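You operate a simulated robot arm through the tools that you are given. There is no shell and no other tool.

Carry out the task below with a simulated robot arm. There is one attempt and no reset: what you move stays moved.

Task
Put things in order on the corner wall bench. At the end: the amber bottle (marked "OIL") from the corner wall bench stands where the silver steel nozzle stood; the black port stopper stands where the amber bottle stood; the silver steel nozzle is on the red tray; the clear jar from the corner wall bench stands on top of the pink box (marked "TABS"); whatever was shut is shut again. Leave all else as you found it, and nothing knocked over.

The check looks at the end state, three seconds after you hand in, the way a careful person would. Anything else that was tipped, shoved, dropped, spilled or broken makes it a failure. Lids that push on must go on centred and level and be pressed home; caps that screw on are set level and turned clockwise until they are tight.

Robot
A 6-joint arm with a two-finger parallel gripper, fixed in place. Base frame: the origin is on the floor under the middle of its stand, x ahead of it, y to its left, z up; the work surface is at about z = 0.86. Readings come in m, rad, newtons and seconds.
With the tool pointing down near the work surface it reaches from about 0.26 to 0.68 m from the base axis. Its first joint turns from -1.152 to 1.152 rad. Payload 2.9 kg.
The tool frame sits at the grasp point between the pads (the TCP): z along the fingers, y along the line on which they close. The tips reach 0.03 m beyond it. The gripper opens to 0.11 m. The fingers are 0.02 m wide and 0.01 m thick; the gripper's body (0.048 by 0.112 m) begins 0.055 m behind the TCP.
Orientation is that of the tool frame in the base frame, as [roll, pitch, yaw] about the fixed x, y, z axes, in that order (R = Rz(yaw) Ry(pitch) Rx(roll)). With the fingers straight down and closing along the base's y, the tool's x points along the base's -x, its y along +y and its z along -z.

Tools
- The arm moves only by the tool arm_command. Its arguments are lists of equal length, an entry for each row: "rot": the turn, a rotation vector about the base's x, y, z in rad, a list of three; "dp": the shift along the base's x, y, z in cm, a list of three; "claw": the finger opening in cm, from 0 to 11. In form: {"rot": [[wx, wy, wz], ...], "dp": [[dx, dy, dz], ...], "claw": [claw, ...]}. A call has 1 to 20 rows; each row is the pose to reach, as a shift and turn from the pose commanded when the call began. Rows are played at 5 a second. More than 0.05 m and 0.15 rad between two rows, or a gripper value outside its range, and nothing of the call is played. Where a pose cannot be reached the arm comes as near as it can. A force on the tool above 40 N (or 10 N above the force at the start of the call, whichever is more), or a blocked arm, ends the call early, and 0.2 s more pass. The fingers move at their own pace (about 0.108 m/s each) and stop on an object; they squeeze with about 41 N. The grip force told is the motor's: it shows also when the fingers shut on nothing. Time passes only in rows, and 0.2 s behind the last, so rows that repeat a pose let the fingers close. The reply holds the time, the measured pose of the TCP, the force on the tool along the base axes, the opening and the grip force, in the units named above and with some noise, with the torque about the TCP (base axes, N m) and any sound that the robot's microphone picked up, and new pictures: "show" is both (left out), scene, wrist or none.
- Cameras (640 x 400 px; columns grow to the right, rows downward): "scene" is fixed at [0.0971, 0.4453, 1.4038]; the picture's right is [-0.65, -0.76, 0.00], its down [-0.37, 0.32, -0.88] and it looks along [0.66, -0.57, -0.48] (base axes); focal length 314 px, centre (320, 200). "wrist" rides on the gripper at [0.072, 0.017, -0.103] in the tool frame; the picture's right is [-0.23, 0.97, 0.00], its down [-0.76, -0.18, -0.62] and it looks along [-0.61, -0.14, 0.78] (tool axes); focal length 222 px, centre (320, 200). There is no depth. A picture from a camera that has moved, and an enlarged one, comes with that camera's place and axes in the base frame and with its lens. The place of the scene camera against the robot may be out by one fixed shift of up to 0.018 m in any direction.
- close_up(camera, box): a new picture of the part [left, top, right, bottom] of that camera's present view, enlarged. The clock stands still meanwhile.
- job_done(): hands the job in; it is judged then, once.

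Places have to be worked out from the pictures, the camera data and where the tool is seen. Open the gripper and draw the arm clear of the work before you hand the job in, unless the task says otherwise.

The tools are called after "Emit:" by a JSON object that holds its "method" and its "body". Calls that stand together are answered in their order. arm_command: Moves the arm, as the interface text tells. Its arguments: {"type":"object","properties":{"rot":{"type":"array","items":{"type":"array","items":{"type":"number"}}},"dp":{"type":"array","items":{"type":"array","items":{"type":"number"}}},"claw":{"type":"array","items":{"type":"number"}},"show":{"type":"string","enum":["both","scene","wrist","none"]}},"required":["rot","dp","claw"]} The other tools are called the same way: close_up (camera, box) takes an enlarged picture of a part of a camera's view; job_done () hands the job in.

At the start:

```text
t: 0.0
position: [0.423, -0.0214, 1.2492]
tcp_rot: [3.14, 0.001, 3.141]
contact_force: [0.6, 0.2, 0.8]
moment: [-0.03, 0.0, 0.02]
finger_gap: 0.1101
grasp_force: 0.0
```

scene: 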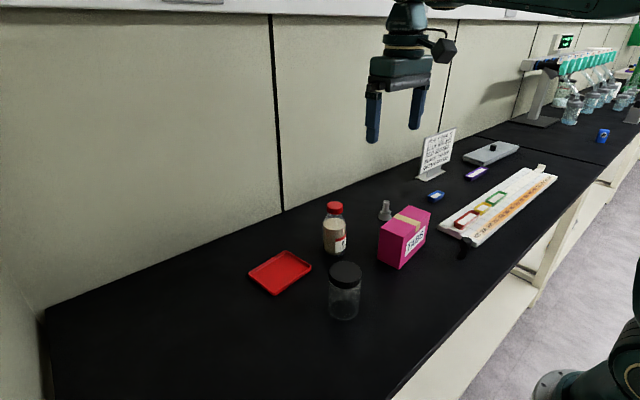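
wrist: 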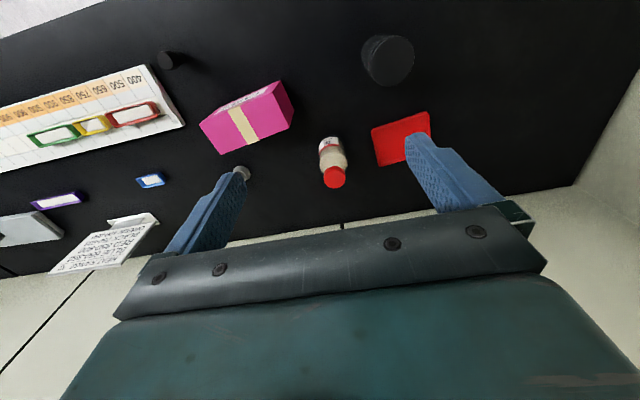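

I'll begin by looking closely at the objects in both views before moving anything.

Emit:
{"method": "close_up", "body": {"camera": "scene", "box": [240, 180, 480, 330]}}

Emit:
{"method": "close_up", "body": {"camera": "scene", "box": [400, 110, 600, 270]}}

Emit:
{"method": "close_up", "body": {"camera": "wrist", "box": [130, 20, 450, 220]}}

```text
2.67 times, centred on (360, 255) of scene
camera zoom: at [0.0971, 0.4453, 1.4038], right [-0.65, -0.76, 0.0], down [-0.37, 0.32, -0.88], along [0.66, -0.57, -0.48], focal length 837 px, centre (213, 53)
```

zoom: 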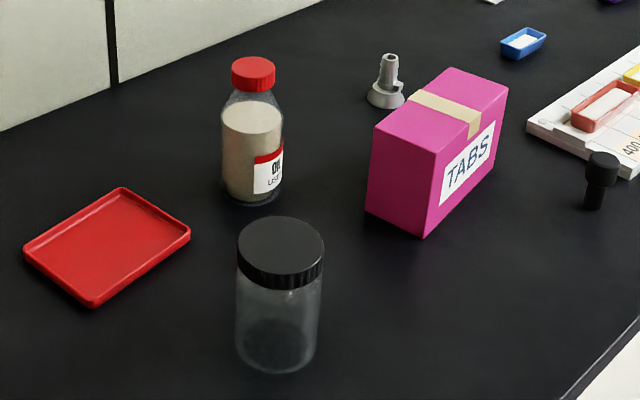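

```text
2.50 times, centred on (500, 190) of scene
camera zoom: at [0.0971, 0.4453, 1.4038], right [-0.65, -0.76, 0.0], down [-0.37, 0.32, -0.88], along [0.66, -0.57, -0.48], focal length 785 px, centre (-130, 225)
```

zoom: 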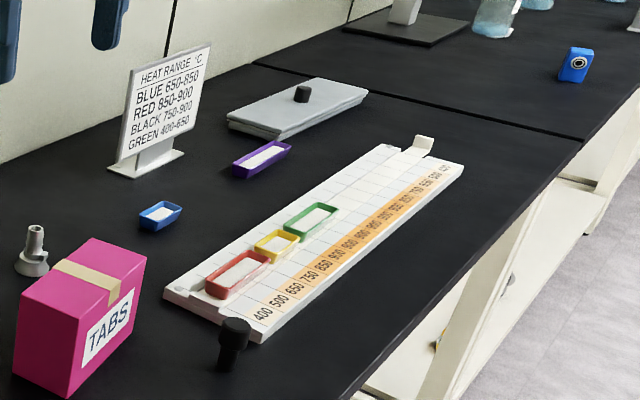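

```text
2.00 times, centred on (290, 120) of wrist
camera zoom: at [0.3502, -0.0045, 1.3533], right [0.23, 0.97, 0.0], down [0.76, -0.18, 0.62], along [0.61, -0.14, -0.78], focal length 444 px, centre (380, 360)
```

zoom: 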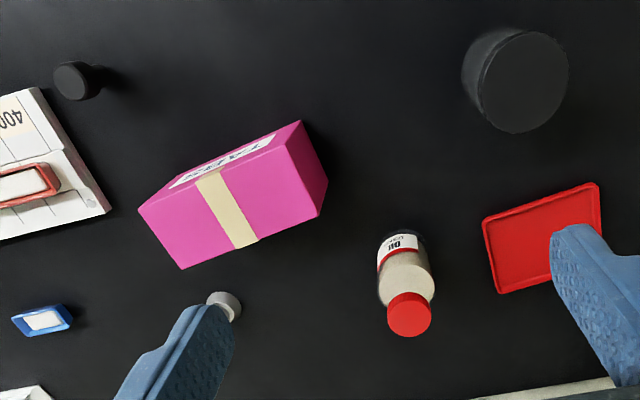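

Nozzle appears to be at about (0.61, -0.286), bottle about (0.585, -0.036), jar about (0.42, 0.086), tray about (0.60, 0.134), stopper about (0.34, -0.27); the scene camera seems off by about 1.6 cm in x. I move towards the nozzle at safe height for a better look.

Emit:
{"method": "arm_command", "body": {"rot": [[0, 0, 0], [0, 0, 0], [0, 0, 0], [0, 0, 0], [0, 0, 0], [0, 0, 0], [0, 0, 0], [0, 0, 0], [0, 0, 0]], "dp": [[1.7, -3.2, -1.5], [3.4, -6.4, -3], [5.1, -9.6, -4.5], [6.8, -12.8, -6], [8.5, -16, -7.5], [10.2, -19.2, -9], [11.9, -22.4, -10.5], [13.6, -25.6, -12], [13.6, -25.6, -12]], "claw": [11, 11, 11, 11, 11, 11, 11, 11, 11]}}

```text
t: 2.0
position: [0.5576, -0.2786, 1.1302]
tcp_rot: [-3.141, -0.001, 3.141]
contact_force: [0.0, -0.3, 0.0]
moment: [-0.01, -0.03, -0.01]
finger_gap: 0.1102
grasp_force: 0.0
camera wrist: at [0.4866, -0.2616, 1.2335], right [0.23, 0.97, 0.0], down [0.76, -0.18, 0.62], along [0.61, -0.14, -0.78], focal length 222 px, centre (320, 200)
```

scene: 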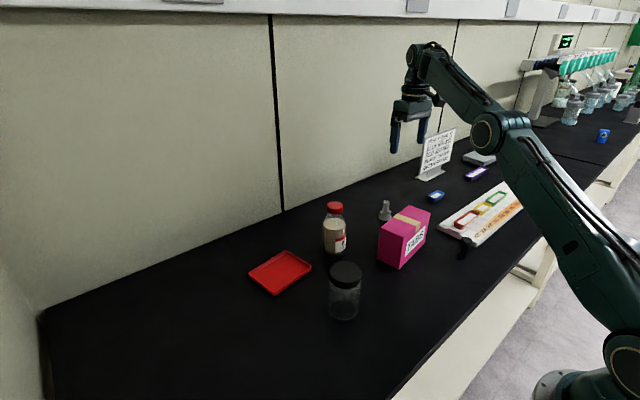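
wrist: 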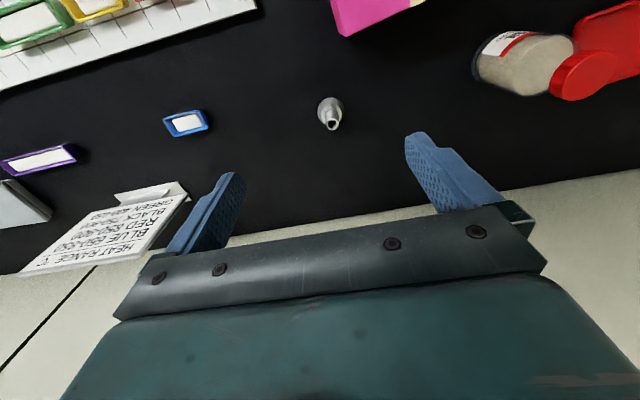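

The nozzle is clearly visible now ahead of the fingers. I zoom in to fix its base and top, and the sign and blue box near it.

Emit:
{"method": "close_up", "body": {"camera": "wrist", "box": [270, 70, 390, 145]}}

Emit:
{"method": "close_up", "body": {"camera": "wrist", "box": [460, 0, 640, 112]}}

Emit:
{"method": "close_up", "body": {"camera": "scene", "box": [350, 180, 430, 230]}}

```text
5.33 times, centred on (330, 108) of wrist
camera zoom: at [0.4866, -0.2616, 1.2335], right [0.23, 0.97, 0.0], down [0.76, -0.18, 0.62], along [0.61, -0.14, -0.78], focal length 1185 px, centre (267, 693)
```

zoom: 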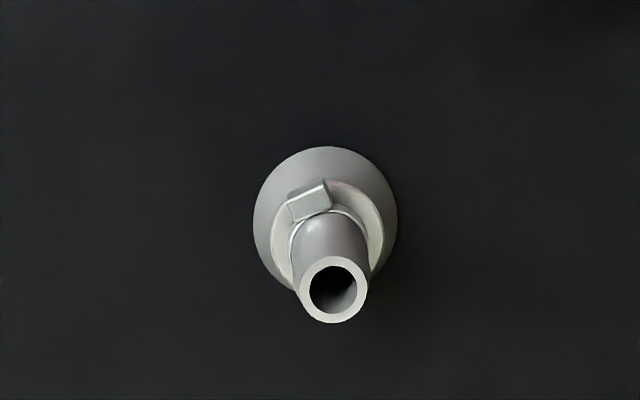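

```text
3.56 times, centred on (550, 56) of wrist
camera zoom: at [0.4866, -0.2616, 1.2335], right [0.23, 0.97, 0.0], down [0.76, -0.18, 0.62], along [0.61, -0.14, -0.78], focal length 790 px, centre (-498, 712)
```

zoom: 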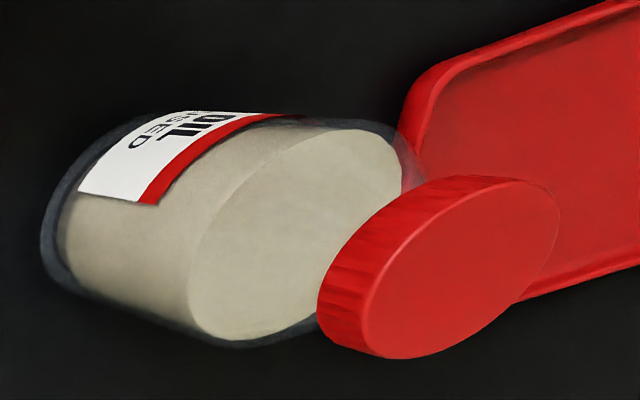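

```text
8.00 times, centred on (390, 205) of scene
camera zoom: at [0.0972, 0.4453, 1.4038], right [-0.65, -0.76, 0.0], down [-0.37, 0.32, -0.88], along [0.66, -0.57, -0.48], focal length 2511 px, centre (-240, 160)
```

zoom: 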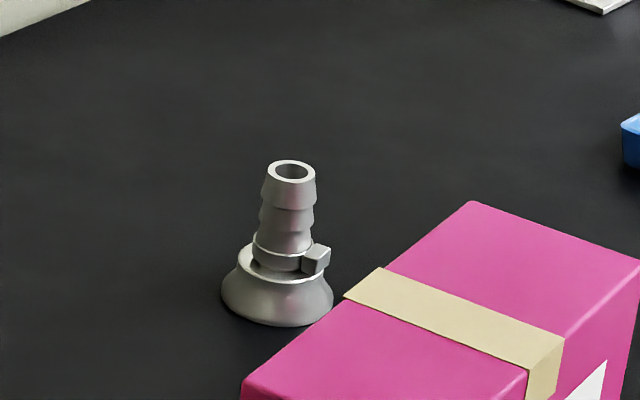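

From the wrist view the nozzle base centre is about (0.600, -0.270), its top at z ≈ 0.92 with a ~1.8 cm neck. I'll go above it with the claw partly closed, tips just above its top, and check alignment.

Emit:
{"method": "arm_command", "body": {"rot": [[0, 0, 0], [0, 0, 0], [0, 0, 0], [0, 0, 0], [0, 0, 0], [0, 0, 0]], "dp": [[1.4, 0.3, -4], [2.8, 0.5, -8], [4.2, 0.8, -11], [4.2, 0.8, -14], [4.2, 0.8, -16], [4.2, 0.8, -16]], "claw": [10, 9, 8, 6, 6, 6]}}

```text
t: 3.4
position: [0.6014, -0.2686, 0.968]
tcp_rot: [3.141, -0.001, -3.14]
contact_force: [-0.4, -0.2, 0.1]
moment: [0.02, -0.04, 0.01]
finger_gap: 0.0599
grasp_force: 0.1
camera wrist: at [0.5299, -0.2515, 1.0723], right [0.23, 0.97, 0.0], down [0.76, -0.18, 0.62], along [0.61, -0.14, -0.78], focal length 222 px, centre (320, 200)
```

scene: 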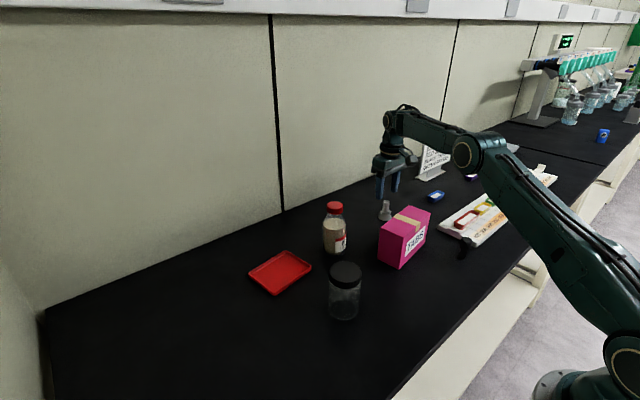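
wrist: 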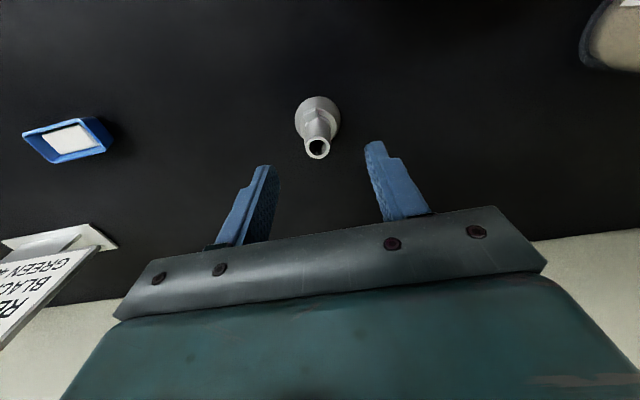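

Alignment confirms the nozzle top at (0.600, -0.2695, 0.92), so the tool is centred within about 1.5 mm. Lower 5 cm, and close on the barbed neck.

Emit:
{"method": "arm_command", "body": {"rot": [[0, 0, 0], [0, 0, 0], [0, 0, 0], [0, 0, 0], [0, 0, 0], [0, 0, 0], [0, 0, 0], [0, 0, 0]], "dp": [[-0.1, -0.1, -2], [-0.1, -0.1, -4], [-0.1, -0.1, -5], [-0.1, -0.1, -5], [-0.1, -0.1, -5], [-0.1, -0.1, -5], [-0.1, -0.1, -5], [-0.1, -0.1, -5]], "claw": [6, 6, 6, 4, 2.5, 1, 0.8, 0.8]}}

```text
t: 5.2
position: [0.6008, -0.272, 0.9199]
tcp_rot: [-3.141, -0.001, -3.14]
contact_force: [0.1, 0.1, 0.6]
moment: [-0.01, 0.02, -0.03]
finger_gap: 0.0198
grasp_force: 40.7
camera wrist: at [0.5281, -0.2533, 1.023], right [0.23, 0.97, 0.0], down [0.76, -0.18, 0.62], along [0.61, -0.14, -0.78], focal length 222 px, centre (320, 200)
```

scene: 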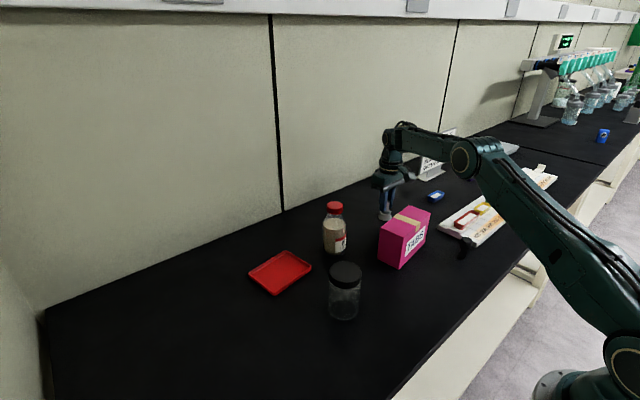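
wrist: 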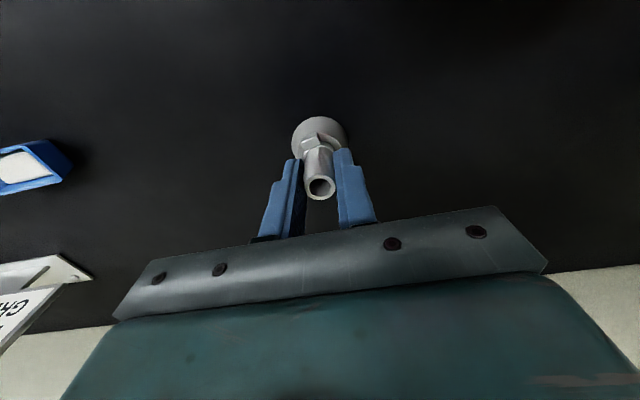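

Gripped with a 2.0 cm gap and 41 N. Lift straight up to z ≈ 1.10 and look again.

Emit:
{"method": "arm_command", "body": {"rot": [[0, 0, 0], [0, 0, 0], [0, 0, 0], [0, 0, 0], [0, 0, 0], [0, 0, 0]], "dp": [[0, 0, 2], [0, 0, 6], [0, 0, 10], [0, 0, 14], [0, 0, 18], [0, 0, 18]], "claw": [0.8, 0.8, 0.8, 0.8, 0.8, 0.8]}}

```text
t: 6.6
position: [0.5842, -0.2653, 1.0914]
tcp_rot: [3.141, 0.0, 3.141]
contact_force: [-0.5, 0.2, -1.7]
moment: [-0.01, -0.01, -0.05]
finger_gap: 0.0198
grasp_force: 40.9
out of reach, approached as far as the arm can: row 4, 5, 6
camera wrist: at [0.5121, -0.248, 1.1949], right [0.23, 0.97, 0.0], down [0.76, -0.18, 0.62], along [0.61, -0.14, -0.78], focal length 222 px, centre (320, 200)
```

scene: 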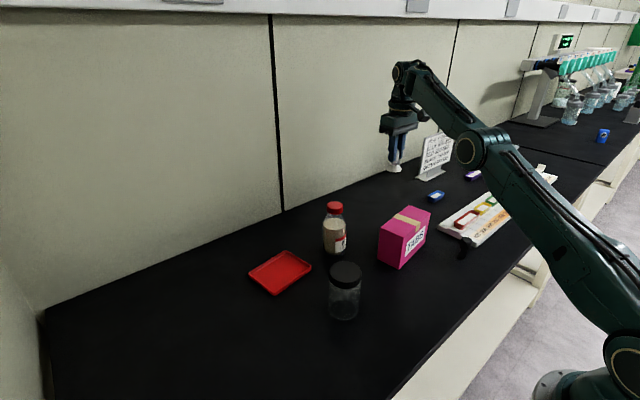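
wrist: 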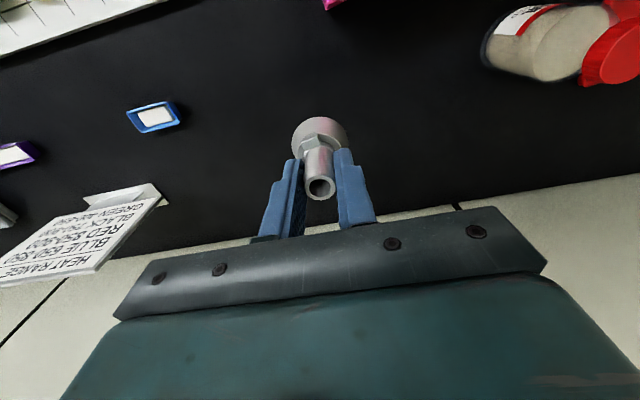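

Nozzle is held upright. The arm is near its reach limit at this height, so I pull back slightly in x and carry it over to the tray at z ≈ 1.09, above the bottle.

Emit:
{"method": "arm_command", "body": {"rot": [[0, 0, 0], [0, 0, 0], [0, 0, 0], [0, 0, 0], [0, 0, 0], [0, 0, 0], [0, 0, 0], [0, 0, 0], [0, 0, 0], [0, 0, 0], [0, 0, 0], [0, 0, 0]], "dp": [[-3, 1, 0], [-4, 5, 0], [-4, 9, 0], [-4, 13, 0], [-4, 17, 0], [-4, 21, 0], [-4, 25, 0], [-4, 29, 0], [-4, 33, 0], [-4, 37, 0], [-4, 40, 0], [-4, 40, 0]], "claw": [0.8, 0.8, 0.8, 0.8, 0.8, 0.8, 0.8, 0.8, 0.8, 0.8, 0.8, 0.8]}}

```text
t: 9.2
position: [0.544, 0.1376, 1.0948]
tcp_rot: [3.141, 0.001, 3.141]
contact_force: [0.0, 0.8, -0.7]
moment: [-0.02, 0.01, 0.01]
finger_gap: 0.0196
grasp_force: 41.2
camera wrist: at [0.4718, 0.1549, 1.1984], right [0.23, 0.97, 0.0], down [0.76, -0.18, 0.62], along [0.61, -0.14, -0.78], focal length 222 px, centre (320, 200)
```

scene: 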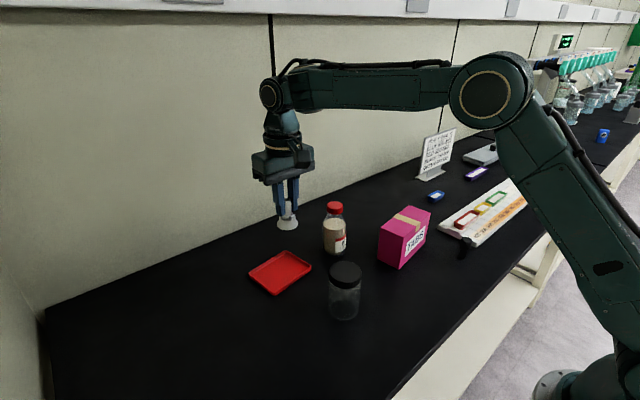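
wrist: 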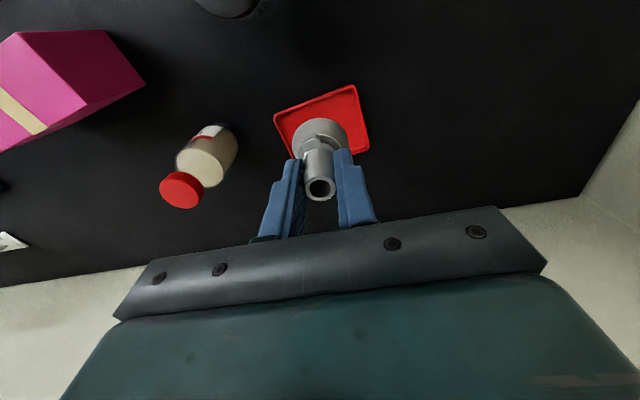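

The tray is visible under the nozzle. I zoom in to measure its corners, and use this view for the bottle too.

Emit:
{"method": "close_up", "body": {"camera": "wrist", "box": [250, 70, 400, 164]}}

Emit:
{"method": "close_up", "body": {"camera": "wrist", "box": [150, 110, 270, 220]}}

```text
4.26 times, centred on (325, 117) of wrist
camera zoom: at [0.4718, 0.1549, 1.1984], right [0.23, 0.97, 0.0], down [0.76, -0.18, 0.62], along [0.61, -0.14, -0.78], focal length 945 px, centre (299, 553)
```

zoom: 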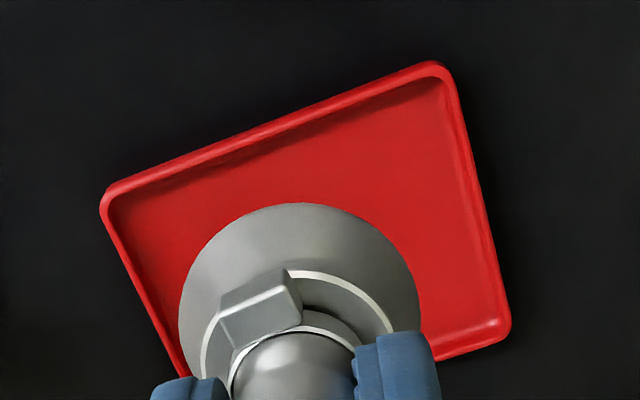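

```text
3.64 times, centred on (210, 165) of wrist
camera zoom: at [0.4718, 0.1549, 1.1984], right [0.23, 0.97, 0.0], down [0.76, -0.18, 0.62], along [0.61, -0.14, -0.78], focal length 808 px, centre (720, 327)
```

zoom: 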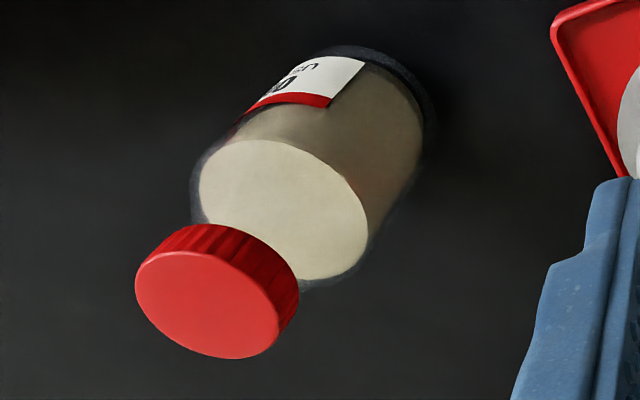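

Tray centre comes out at (0.602, 0.131), 12 x 10 cm. Move over it and lower to about 1 cm above the tray floor.

Emit:
{"method": "arm_command", "body": {"rot": [[0, 0, 0], [0, 0, 0], [0, 0, 0], [0, 0, 0], [0, 0, 0], [0, 0, 0], [0, 0, 0], [0, 0, 0]], "dp": [[2, -0.3, -2], [4, -0.7, -5], [5.8, -0.7, -8], [5.8, -0.7, -11], [5.8, -0.7, -13], [5.8, -0.7, -15], [5.8, -0.7, -16.2], [5.8, -0.7, -16.2]], "claw": [0.8, 0.8, 0.8, 0.8, 0.8, 0.8, 0.8, 0.8]}}

```text
t: 11.0
position: [0.6032, 0.13, 0.9304]
tcp_rot: [3.141, -0.001, 3.141]
contact_force: [0.2, 0.3, -1.3]
moment: [-0.01, 0.02, -0.02]
finger_gap: 0.0194
grasp_force: 40.6
camera wrist: at [0.53, 0.1482, 1.0342], right [0.23, 0.97, 0.0], down [0.76, -0.18, 0.62], along [0.61, -0.14, -0.78], focal length 222 px, centre (320, 200)
```

scene: 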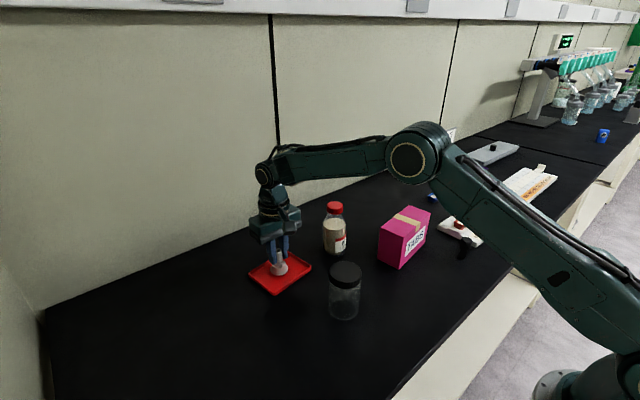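
wrist: 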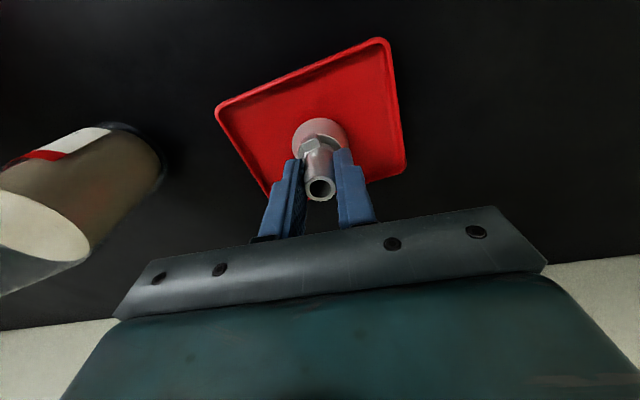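

Nozzle is over the tray about 0.5–1 cm up. Lower in small steps and watch the force.

Emit:
{"method": "arm_command", "body": {"rot": [[0, 0, 0], [0, 0, 0], [0, 0, 0], [0, 0, 0]], "dp": [[0, 0, -0.2], [0, 0, -0.4], [0, 0, -0.5], [0, 0, -0.5]], "claw": [0.8, 0.8, 0.8, 0.8], "show": "none"}}

```text
t: 12.0
position: [0.6002, 0.1304, 0.9244]
tcp_rot: [3.14, -0.001, -3.14]
contact_force: [-0.2, 0.6, -0.1]
moment: [-0.04, 0.01, 0.01]
finger_gap: 0.0196
grasp_force: 41.4
```

Almost no contact yet at z = 0.924; continue down 1 mm at a time.

Emit:
{"method": "arm_command", "body": {"rot": [[0, 0, 0], [0, 0, 0], [0, 0, 0]], "dp": [[0, 0, -0.1], [0, 0, -0.2], [0, 0, -0.2]], "claw": [0.8, 0.8, 0.8], "show": "wrist"}}

Emit:
{"method": "close_up", "body": {"camera": "scene", "box": [240, 230, 330, 300]}}

```text
t: 12.8
position: [0.6008, 0.1287, 0.9244]
tcp_rot: [3.14, 0.0, 3.141]
contact_force: [0.1, 0.2, -2.0]
moment: [0.0, -0.03, 0.0]
finger_gap: 0.0198
grasp_force: 40.1
camera wrist: at [0.5298, 0.1468, 1.0276], right [0.23, 0.97, 0.0], down [0.76, -0.18, 0.62], along [0.61, -0.14, -0.78], focal length 222 px, centre (320, 200)
```

wrist: 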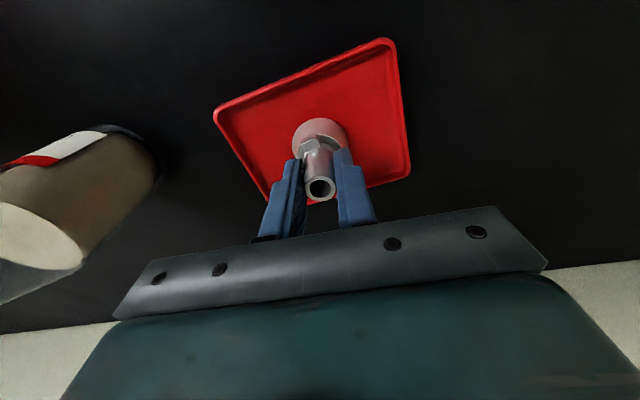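

```text
5.71 times, centred on (285, 265) of scene
camera zoom: at [0.0972, 0.4453, 1.4038], right [-0.65, -0.76, 0.0], down [-0.37, 0.32, -0.88], along [0.66, -0.57, -0.48], focal length 1794 px, centre (520, -171)
```

zoom: 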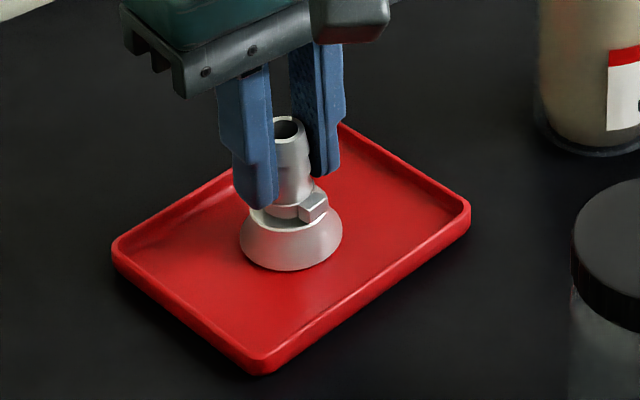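

Force still near zero within noise; continue down a little more.

Emit:
{"method": "arm_command", "body": {"rot": [[0, 0, 0], [0, 0, 0], [0, 0, 0]], "dp": [[0, 0, -0.1], [0, 0, -0.2], [0, 0, -0.2]], "claw": [0.8, 0.8, 0.8], "show": "none"}}

```text
t: 13.6
position: [0.6015, 0.1298, 0.9228]
tcp_rot: [-3.141, 0.002, 3.141]
contact_force: [-2.7, 0.0, 5.2]
moment: [0.02, 0.17, -0.02]
finger_gap: 0.0195
grasp_force: 41.2
```

Contact felt (5 N up). Open the claw and rise straight up.

Emit:
{"method": "arm_command", "body": {"rot": [[0, 0, 0], [0, 0, 0], [0, 0, 0], [0, 0, 0], [0, 0, 0], [0, 0, 0], [0, 0, 0], [0, 0, 0]], "dp": [[0, 0, 0], [0, 0, 0], [0, 0, 0], [0, 0, 2], [0, 0, 5], [0, 0, 9], [-3, 0, 13], [-3, 0, 13]], "claw": [3, 4.5, 6, 6, 6, 6, 6, 6]}}

Emit:
{"method": "close_up", "body": {"camera": "scene", "box": [240, 180, 400, 330]}}

```text
t: 15.4
position: [0.5702, 0.1297, 1.0521]
tcp_rot: [-3.141, 0.0, -3.141]
contact_force: [0.6, 0.1, 0.3]
moment: [-0.03, 0.02, 0.02]
finger_gap: 0.06
grasp_force: 0.1
camera wrist: at [0.4989, 0.1471, 1.1553], right [0.23, 0.97, 0.0], down [0.76, -0.18, 0.62], along [0.61, -0.14, -0.78], focal length 222 px, centre (320, 200)
```

scene: 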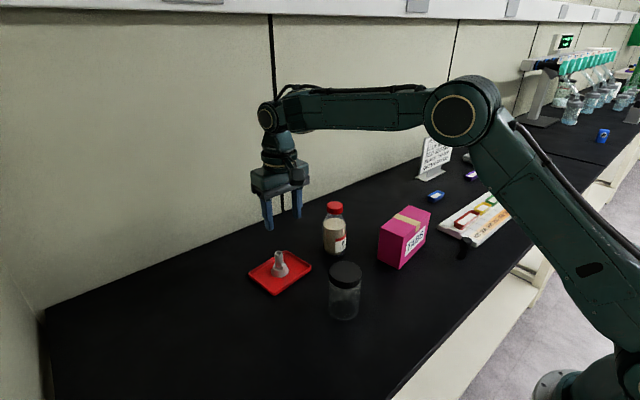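
wrist: 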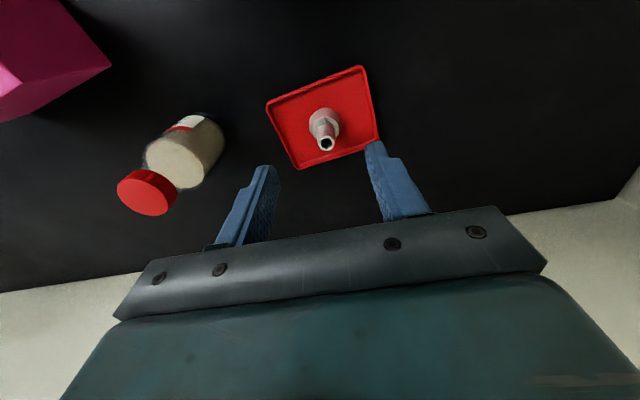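

```text
2.67 times, centred on (320, 255) of scene
camera zoom: at [0.0971, 0.4453, 1.4038], right [-0.65, -0.76, 0.0], down [-0.37, 0.32, -0.88], along [0.66, -0.57, -0.48], focal length 837 px, centre (320, 53)
```

zoom: 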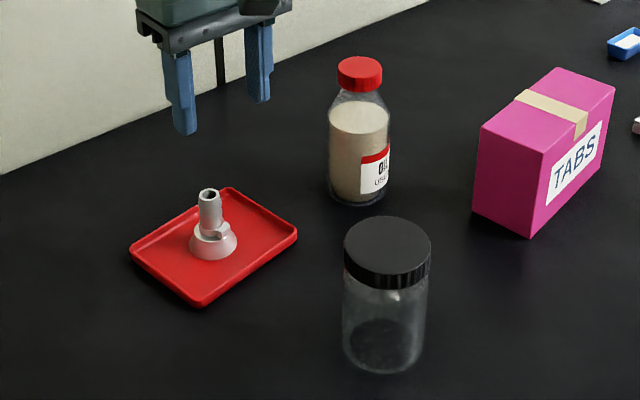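

Nozzle stands upright in the tray's middle. Next the bottle: move to a viewing pose just short of and above it with the claw wide open.

Emit:
{"method": "arm_command", "body": {"rot": [[0, 0, 0], [0, 0, 0], [0, 0, 0], [0, 0, 0], [0, 0, 0], [0, 0, 0]], "dp": [[-1.5, -1, 3], [-3, -5, 5.5], [-3, -9, 5.5], [-3, -13, 5.5], [-3, -16.6, 5.5], [-3, -16.6, 5.5]], "claw": [6, 7, 8, 9, 10, 10]}}

Emit:
{"method": "close_up", "body": {"camera": "wrist", "box": [260, 60, 380, 200]}}

```text
t: 16.8
position: [0.5402, -0.036, 1.1061]
tcp_rot: [3.141, 0.0, 3.141]
contact_force: [-0.1, -0.7, 0.0]
moment: [0.01, -0.03, -0.02]
finger_gap: 0.0998
grasp_force: 0.0
camera wrist: at [0.4692, -0.0196, 1.2098], right [0.23, 0.97, 0.0], down [0.76, -0.18, 0.62], along [0.61, -0.14, -0.78], focal length 222 px, centre (320, 200)
```

scene: 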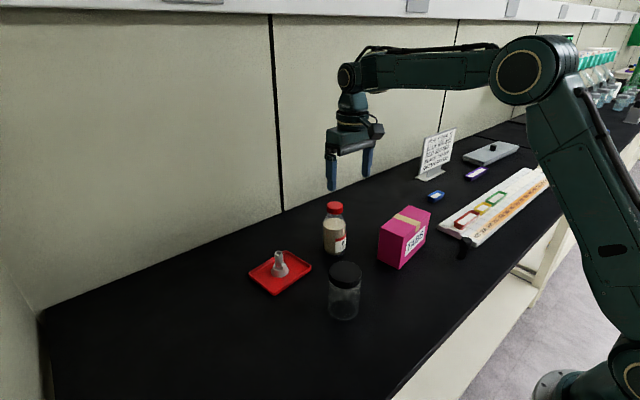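
wrist: 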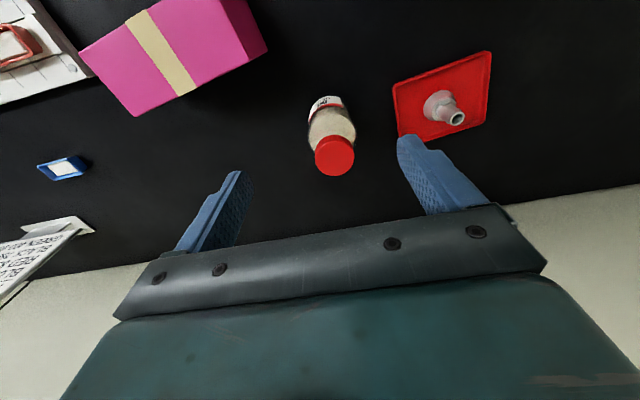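

```text
2.86 times, centred on (320, 130) of wrist
camera zoom: at [0.4692, -0.0196, 1.2098], right [0.23, 0.97, 0.0], down [0.76, -0.18, 0.62], along [0.61, -0.14, -0.78], focal length 635 px, centre (320, 400)
```

zoom: 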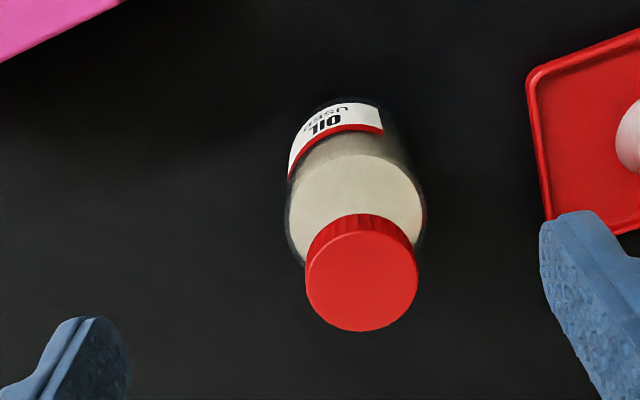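

The bottle centre is about (0.585, -0.031), top z ≈ 0.986, body ~6.4 cm wide. I check in the scene view where its straight side ends, to choose the grip height.

Emit:
{"method": "close_up", "body": {"camera": "scene", "box": [300, 190, 370, 270]}}

Emit:
{"method": "close_up", "body": {"camera": "scene", "box": [360, 195, 440, 275]}}

```text
5.00 times, centred on (335, 230) of scene
camera zoom: at [0.0972, 0.4453, 1.4038], right [-0.65, -0.76, 0.0], down [-0.37, 0.32, -0.88], along [0.66, -0.57, -0.48], focal length 1570 px, centre (245, 50)
```

zoom: 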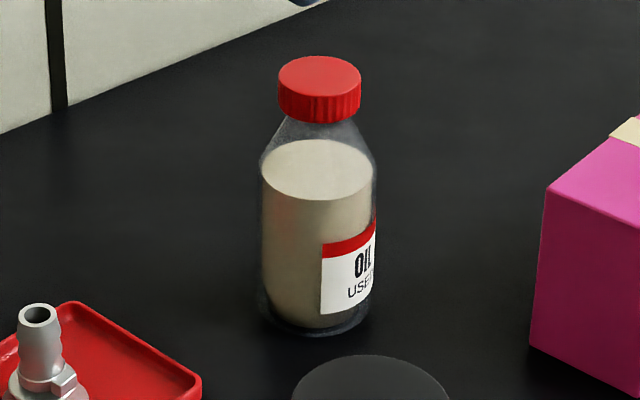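

```text
5.00 times, centred on (400, 235) of scene
camera zoom: at [0.0972, 0.4453, 1.4038], right [-0.65, -0.76, 0.0], down [-0.37, 0.32, -0.88], along [0.66, -0.57, -0.48], focal length 1570 px, centre (-80, 25)
```

zoom: 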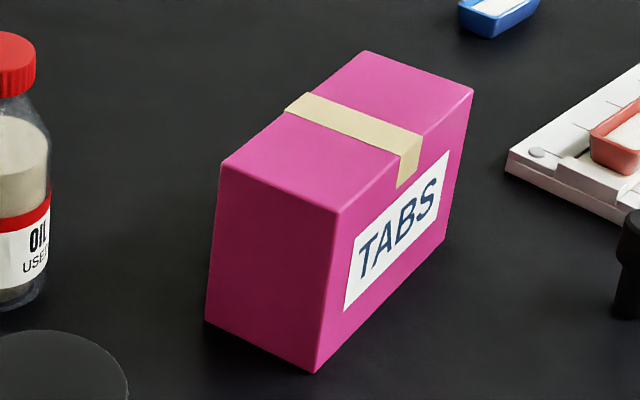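

The straight side ends around z ≈ 0.937, so gripping with TCP at z ≈ 0.938 (tips at 0.908, palm above the cap) works. Move over the bottle and stop just above it to check centring.

Emit:
{"method": "arm_command", "body": {"rot": [[0, 0, 0], [0, 0, 0], [0, 0, 0], [0, 0, 0]], "dp": [[2, 0.3, -1], [4.5, 0.5, -4], [4.5, 0.5, -7.5], [4.5, 0.5, -7.5]], "claw": [10, 9.6, 9.6, 9.6]}}

Emit:
{"method": "close_up", "body": {"camera": "wrist", "box": [240, 80, 400, 220]}}

```text
t: 17.8
position: [0.5846, -0.0314, 1.0309]
tcp_rot: [3.14, -0.001, 3.14]
contact_force: [-0.8, -0.2, -0.2]
moment: [-0.03, 0.01, 0.0]
finger_gap: 0.0962
grasp_force: 0.1
camera wrist: at [0.5139, -0.0149, 1.1343], right [0.23, 0.97, 0.0], down [0.76, -0.18, 0.62], along [0.61, -0.14, -0.78], focal length 222 px, centre (320, 200)
```

scene: 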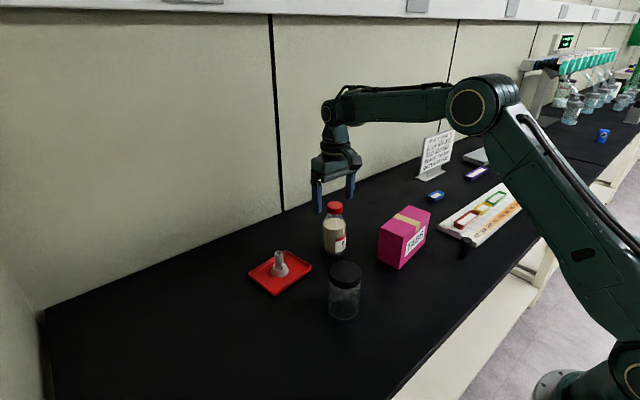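
wrist: 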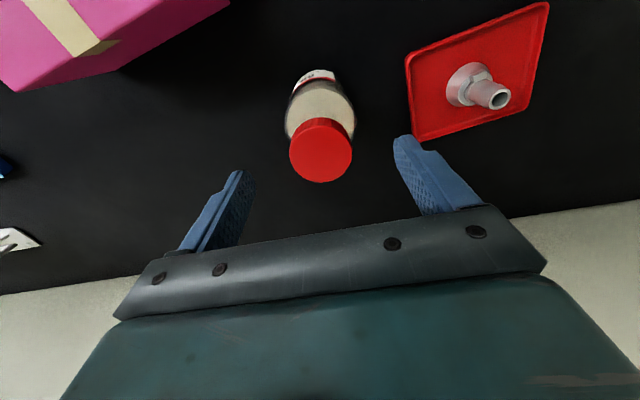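

```text
2.86 times, centred on (320, 150) of wrist
camera zoom: at [0.5139, -0.0149, 1.1343], right [0.23, 0.97, 0.0], down [0.76, -0.18, 0.62], along [0.61, -0.14, -0.78], focal length 635 px, centre (320, 343)
```

zoom: 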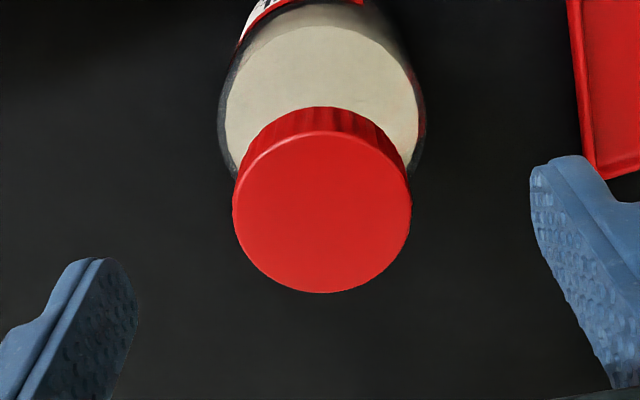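

Centred in y (-0.031), cap top about z 0.985–0.99. Lower to TCP z ≈ 0.945 keeping the palm above the cap, and close on the body.

Emit:
{"method": "arm_command", "body": {"rot": [[0, 0, 0], [0, 0, 0], [0, 0, 0], [0, 0, 0], [0, 0, 0], [0, 0, 0], [0, 0, 0], [0, 0, 0]], "dp": [[0.1, 0, -3], [0.1, 0, -5.5], [0.1, 0, -7.5], [0.1, 0, -8.6], [0.1, 0, -8.6], [0.1, 0, -8.6], [0.1, 0, -8.6], [0.1, 0, -8.6]], "claw": [9.6, 9.6, 9.6, 9.6, 8, 6.5, 5, 5]}}

```text
t: 19.6
position: [0.5859, -0.0309, 0.947]
tcp_rot: [3.14, 0.001, -3.139]
contact_force: [0.2, 4.4, 9.7]
moment: [0.5, -0.05, -0.04]
finger_gap: 0.0608
grasp_force: 40.9
camera wrist: at [0.5149, -0.0141, 1.0506], right [0.23, 0.97, 0.0], down [0.76, -0.18, 0.62], along [0.61, -0.14, -0.78], focal length 222 px, centre (320, 200)
```

scene: 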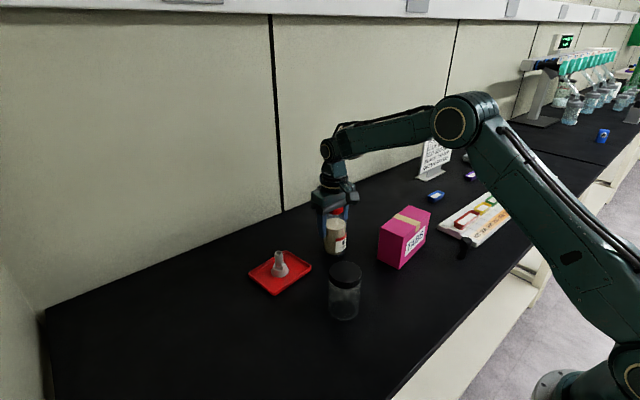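
wrist: 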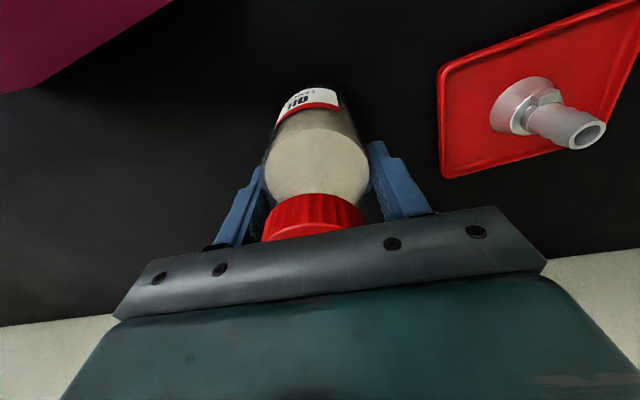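

There's a 10 N upward force after closing, with a 6.1 cm gap. Zoom in to see whether the pads sit on the straight side or on the shoulder.

Emit:
{"method": "close_up", "body": {"camera": "scene", "box": [300, 170, 380, 270]}}

Emit:
{"method": "close_up", "body": {"camera": "wrist", "box": [200, 70, 460, 260]}}

```text
4.00 times, centred on (340, 220) of scene
camera zoom: at [0.097, 0.4454, 1.4038], right [-0.65, -0.76, 0.0], down [-0.37, 0.32, -0.88], along [0.66, -0.57, -0.48], focal length 1256 px, centre (240, 120)
```

zoom: 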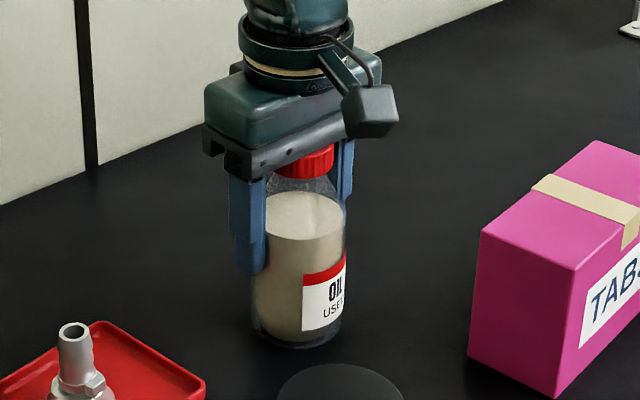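

```text
2.11 times, centred on (330, 165) of wrist
camera zoom: at [0.5149, -0.0141, 1.0506], right [0.23, 0.97, 0.0], down [0.76, -0.18, 0.62], along [0.61, -0.14, -0.78], focal length 468 px, centre (299, 274)
```

zoom: 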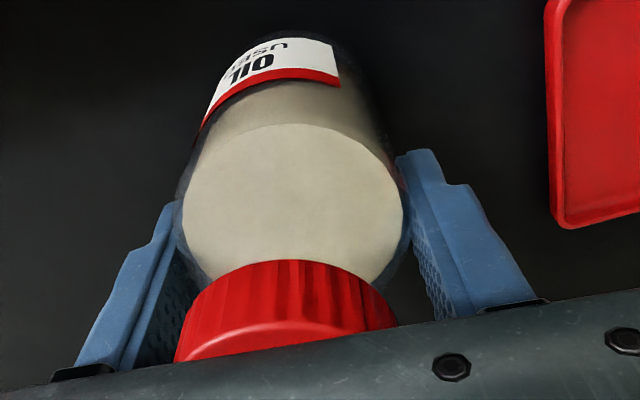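

The pads sit on the straight side just below the shoulder, so the force is probably grip strain. Lift 3 cm slowly and check the load and the look.

Emit:
{"method": "arm_command", "body": {"rot": [[0, 0, 0], [0, 0, 0], [0, 0, 0], [0, 0, 0], [0, 0, 0]], "dp": [[0, 0, 0], [0, 0, 0.5], [0, 0, 1.5], [0, 0, 3], [0, 0, 3]], "claw": [5, 5, 5, 5, 5]}}

Emit:
{"method": "close_up", "body": {"camera": "scene", "box": [300, 160, 380, 260]}}

Emit:
{"method": "close_up", "body": {"camera": "wrist", "box": [200, 70, 460, 260]}}

```text
t: 20.8
position: [0.5885, -0.0325, 0.9757]
tcp_rot: [3.141, 0.0, 3.141]
contact_force: [-0.3, 0.0, -3.4]
moment: [0.03, 0.01, 0.01]
finger_gap: 0.0611
grasp_force: 41.5
camera wrist: at [0.5156, -0.0151, 1.0799], right [0.23, 0.97, 0.0], down [0.76, -0.18, 0.62], along [0.61, -0.14, -0.78], focal length 222 px, centre (320, 200)
```

scene: 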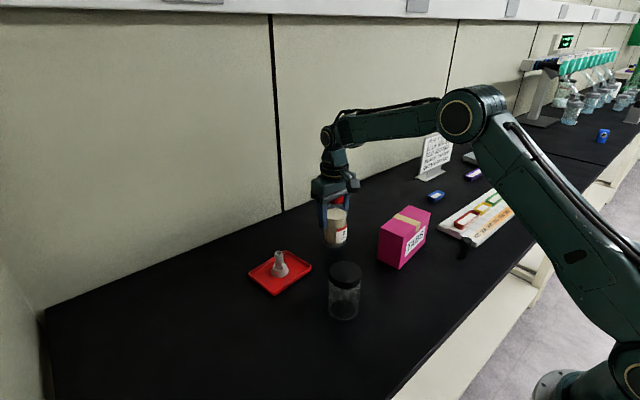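
wrist: 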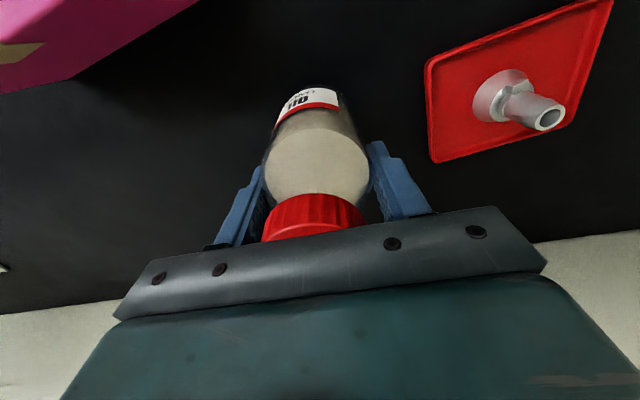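

```text
4.00 times, centred on (340, 210) of scene
camera zoom: at [0.0972, 0.4453, 1.4038], right [-0.65, -0.76, 0.0], down [-0.37, 0.32, -0.88], along [0.66, -0.57, -0.48], focal length 1256 px, centre (240, 160)
```

zoom: 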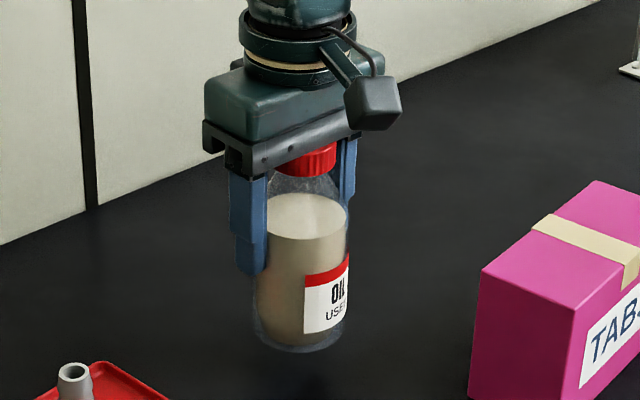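

```text
2.11 times, centred on (330, 165) of wrist
camera zoom: at [0.5156, -0.0151, 1.0799], right [0.23, 0.97, 0.0], down [0.76, -0.18, 0.62], along [0.61, -0.14, -0.78], focal length 468 px, centre (299, 274)
```

zoom: 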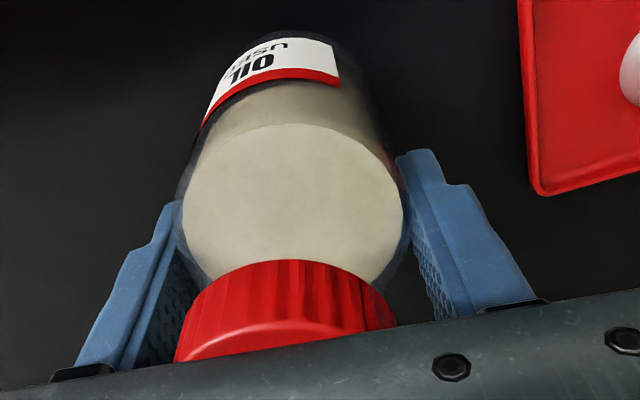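

The bottle is held upright, load 3.4 N. Carry it at this low height to the nozzle's old spot (0.600, -0.270); nothing stands along x ≈ 0.59 on the way.

Emit:
{"method": "arm_command", "body": {"rot": [[0, 0, 0], [0, 0, 0], [0, 0, 0], [0, 0, 0], [0, 0, 0], [0, 0, 0], [0, 0, 0], [0, 0, 0], [0, 0, 0]], "dp": [[0.2, -2, 0], [0.5, -5, 0], [0.8, -8.5, 0], [1, -12, 0], [1.2, -15.5, 0], [1.4, -19, 0], [1.4, -22, 0], [1.4, -23.8, 0], [1.4, -23.8, 0]], "claw": [5, 5, 5, 5, 5, 5, 5, 5, 5]}}

Emit:
{"method": "close_up", "body": {"camera": "scene", "box": [340, 140, 450, 260]}}

```text
t: 22.8
position: [0.6021, -0.2702, 0.9754]
tcp_rot: [-3.141, 0.0, 3.142]
contact_force: [-0.1, 0.3, -3.2]
moment: [0.04, -0.04, 0.0]
finger_gap: 0.0609
grasp_force: 40.9
camera wrist: at [0.529, -0.2527, 1.0796], right [0.23, 0.97, 0.0], down [0.76, -0.18, 0.62], along [0.61, -0.14, -0.78], focal length 222 px, centre (320, 200)
```

scene: 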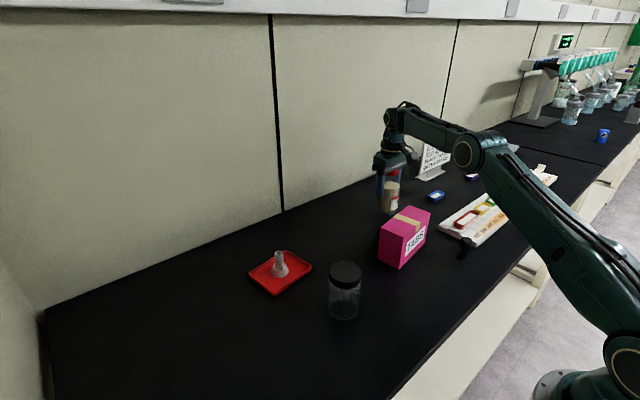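
wrist: 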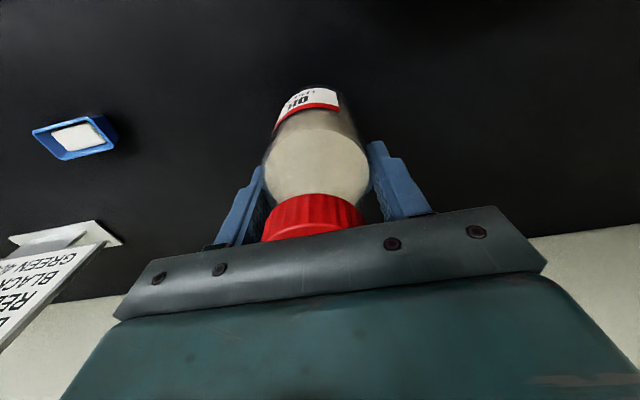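

```text
3.33 times, centred on (395, 200) of scene
camera zoom: at [0.0972, 0.4453, 1.4038], right [-0.65, -0.76, 0.0], down [-0.37, 0.32, -0.88], along [0.66, -0.57, -0.48], focal length 1046 px, centre (70, 200)
```

zoom: 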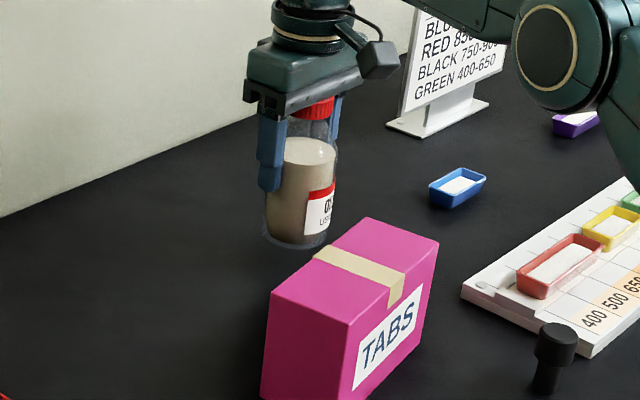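

In place above the nozzle's old spot at (0.601, -0.270). Lower 2.6 cm, then finish in small steps.

Emit:
{"method": "arm_command", "body": {"rot": [[0, 0, 0], [0, 0, 0], [0, 0, 0], [0, 0, 0], [0, 0, 0]], "dp": [[0, 0, -1], [0, 0, -2], [0, 0, -2.5], [0, 0, -2.7], [0, 0, -2.7]], "claw": [5, 5, 5, 5, 5], "show": "none"}}

```text
t: 24.0
position: [0.6008, -0.2699, 0.9488]
tcp_rot: [3.141, 0.0, 3.142]
contact_force: [-0.7, -0.5, -1.8]
moment: [0.05, -0.01, -0.03]
finger_gap: 0.0608
grasp_force: 40.9
```

No clear contact yet; keep going down in 1 mm rows.

Emit:
{"method": "arm_command", "body": {"rot": [[0, 0, 0], [0, 0, 0], [0, 0, 0]], "dp": [[0, 0, -0.1], [0, 0, -0.2], [0, 0, -0.2]], "claw": [5, 5, 5], "show": "none"}}

```text
t: 24.8
position: [0.6008, -0.2692, 0.947]
tcp_rot: [3.141, 0.0, -3.141]
contact_force: [-0.5, -0.5, -0.3]
moment: [0.0, 0.04, -0.03]
finger_gap: 0.0611
grasp_force: 41.1
```

Load has dropped from -3.4 N to about zero, so the base is starting to touch. One more millimetre.

Emit:
{"method": "arm_command", "body": {"rot": [[0, 0, 0], [0, 0, 0], [0, 0, 0]], "dp": [[0, 0, -0.05], [0, 0, -0.1], [0, 0, -0.1]], "claw": [5, 5, 5], "show": "both"}}

```text
t: 25.6
position: [0.6012, -0.2692, 0.9478]
tcp_rot: [-3.139, 0.001, 3.141]
contact_force: [-3.2, 1.4, 7.4]
moment: [0.14, 0.12, 0.03]
finger_gap: 0.0611
grasp_force: 41.3
camera wrist: at [0.5292, -0.2524, 1.0507], right [0.23, 0.97, 0.0], down [0.76, -0.18, 0.62], along [0.61, -0.14, -0.78], focal length 222 px, centre (320, 200)
```

scene: 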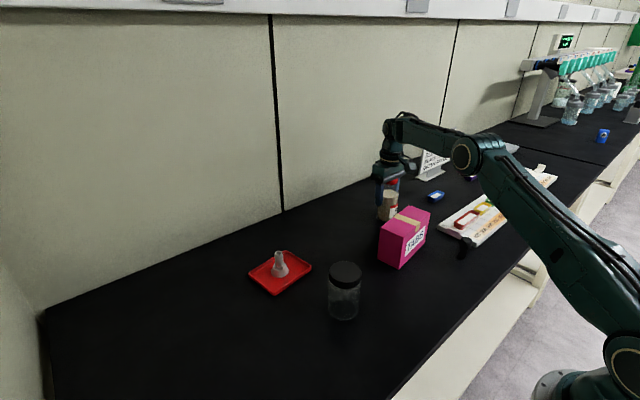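
wrist: 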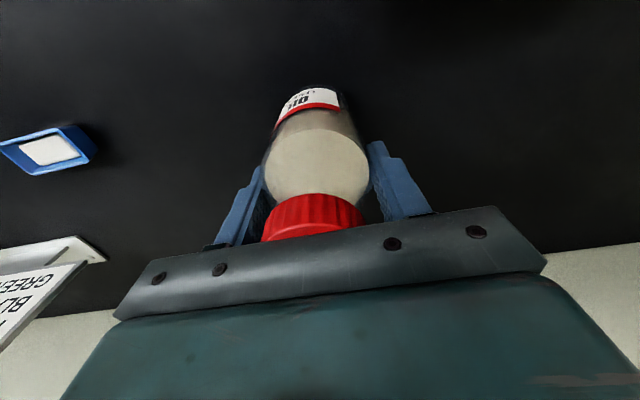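

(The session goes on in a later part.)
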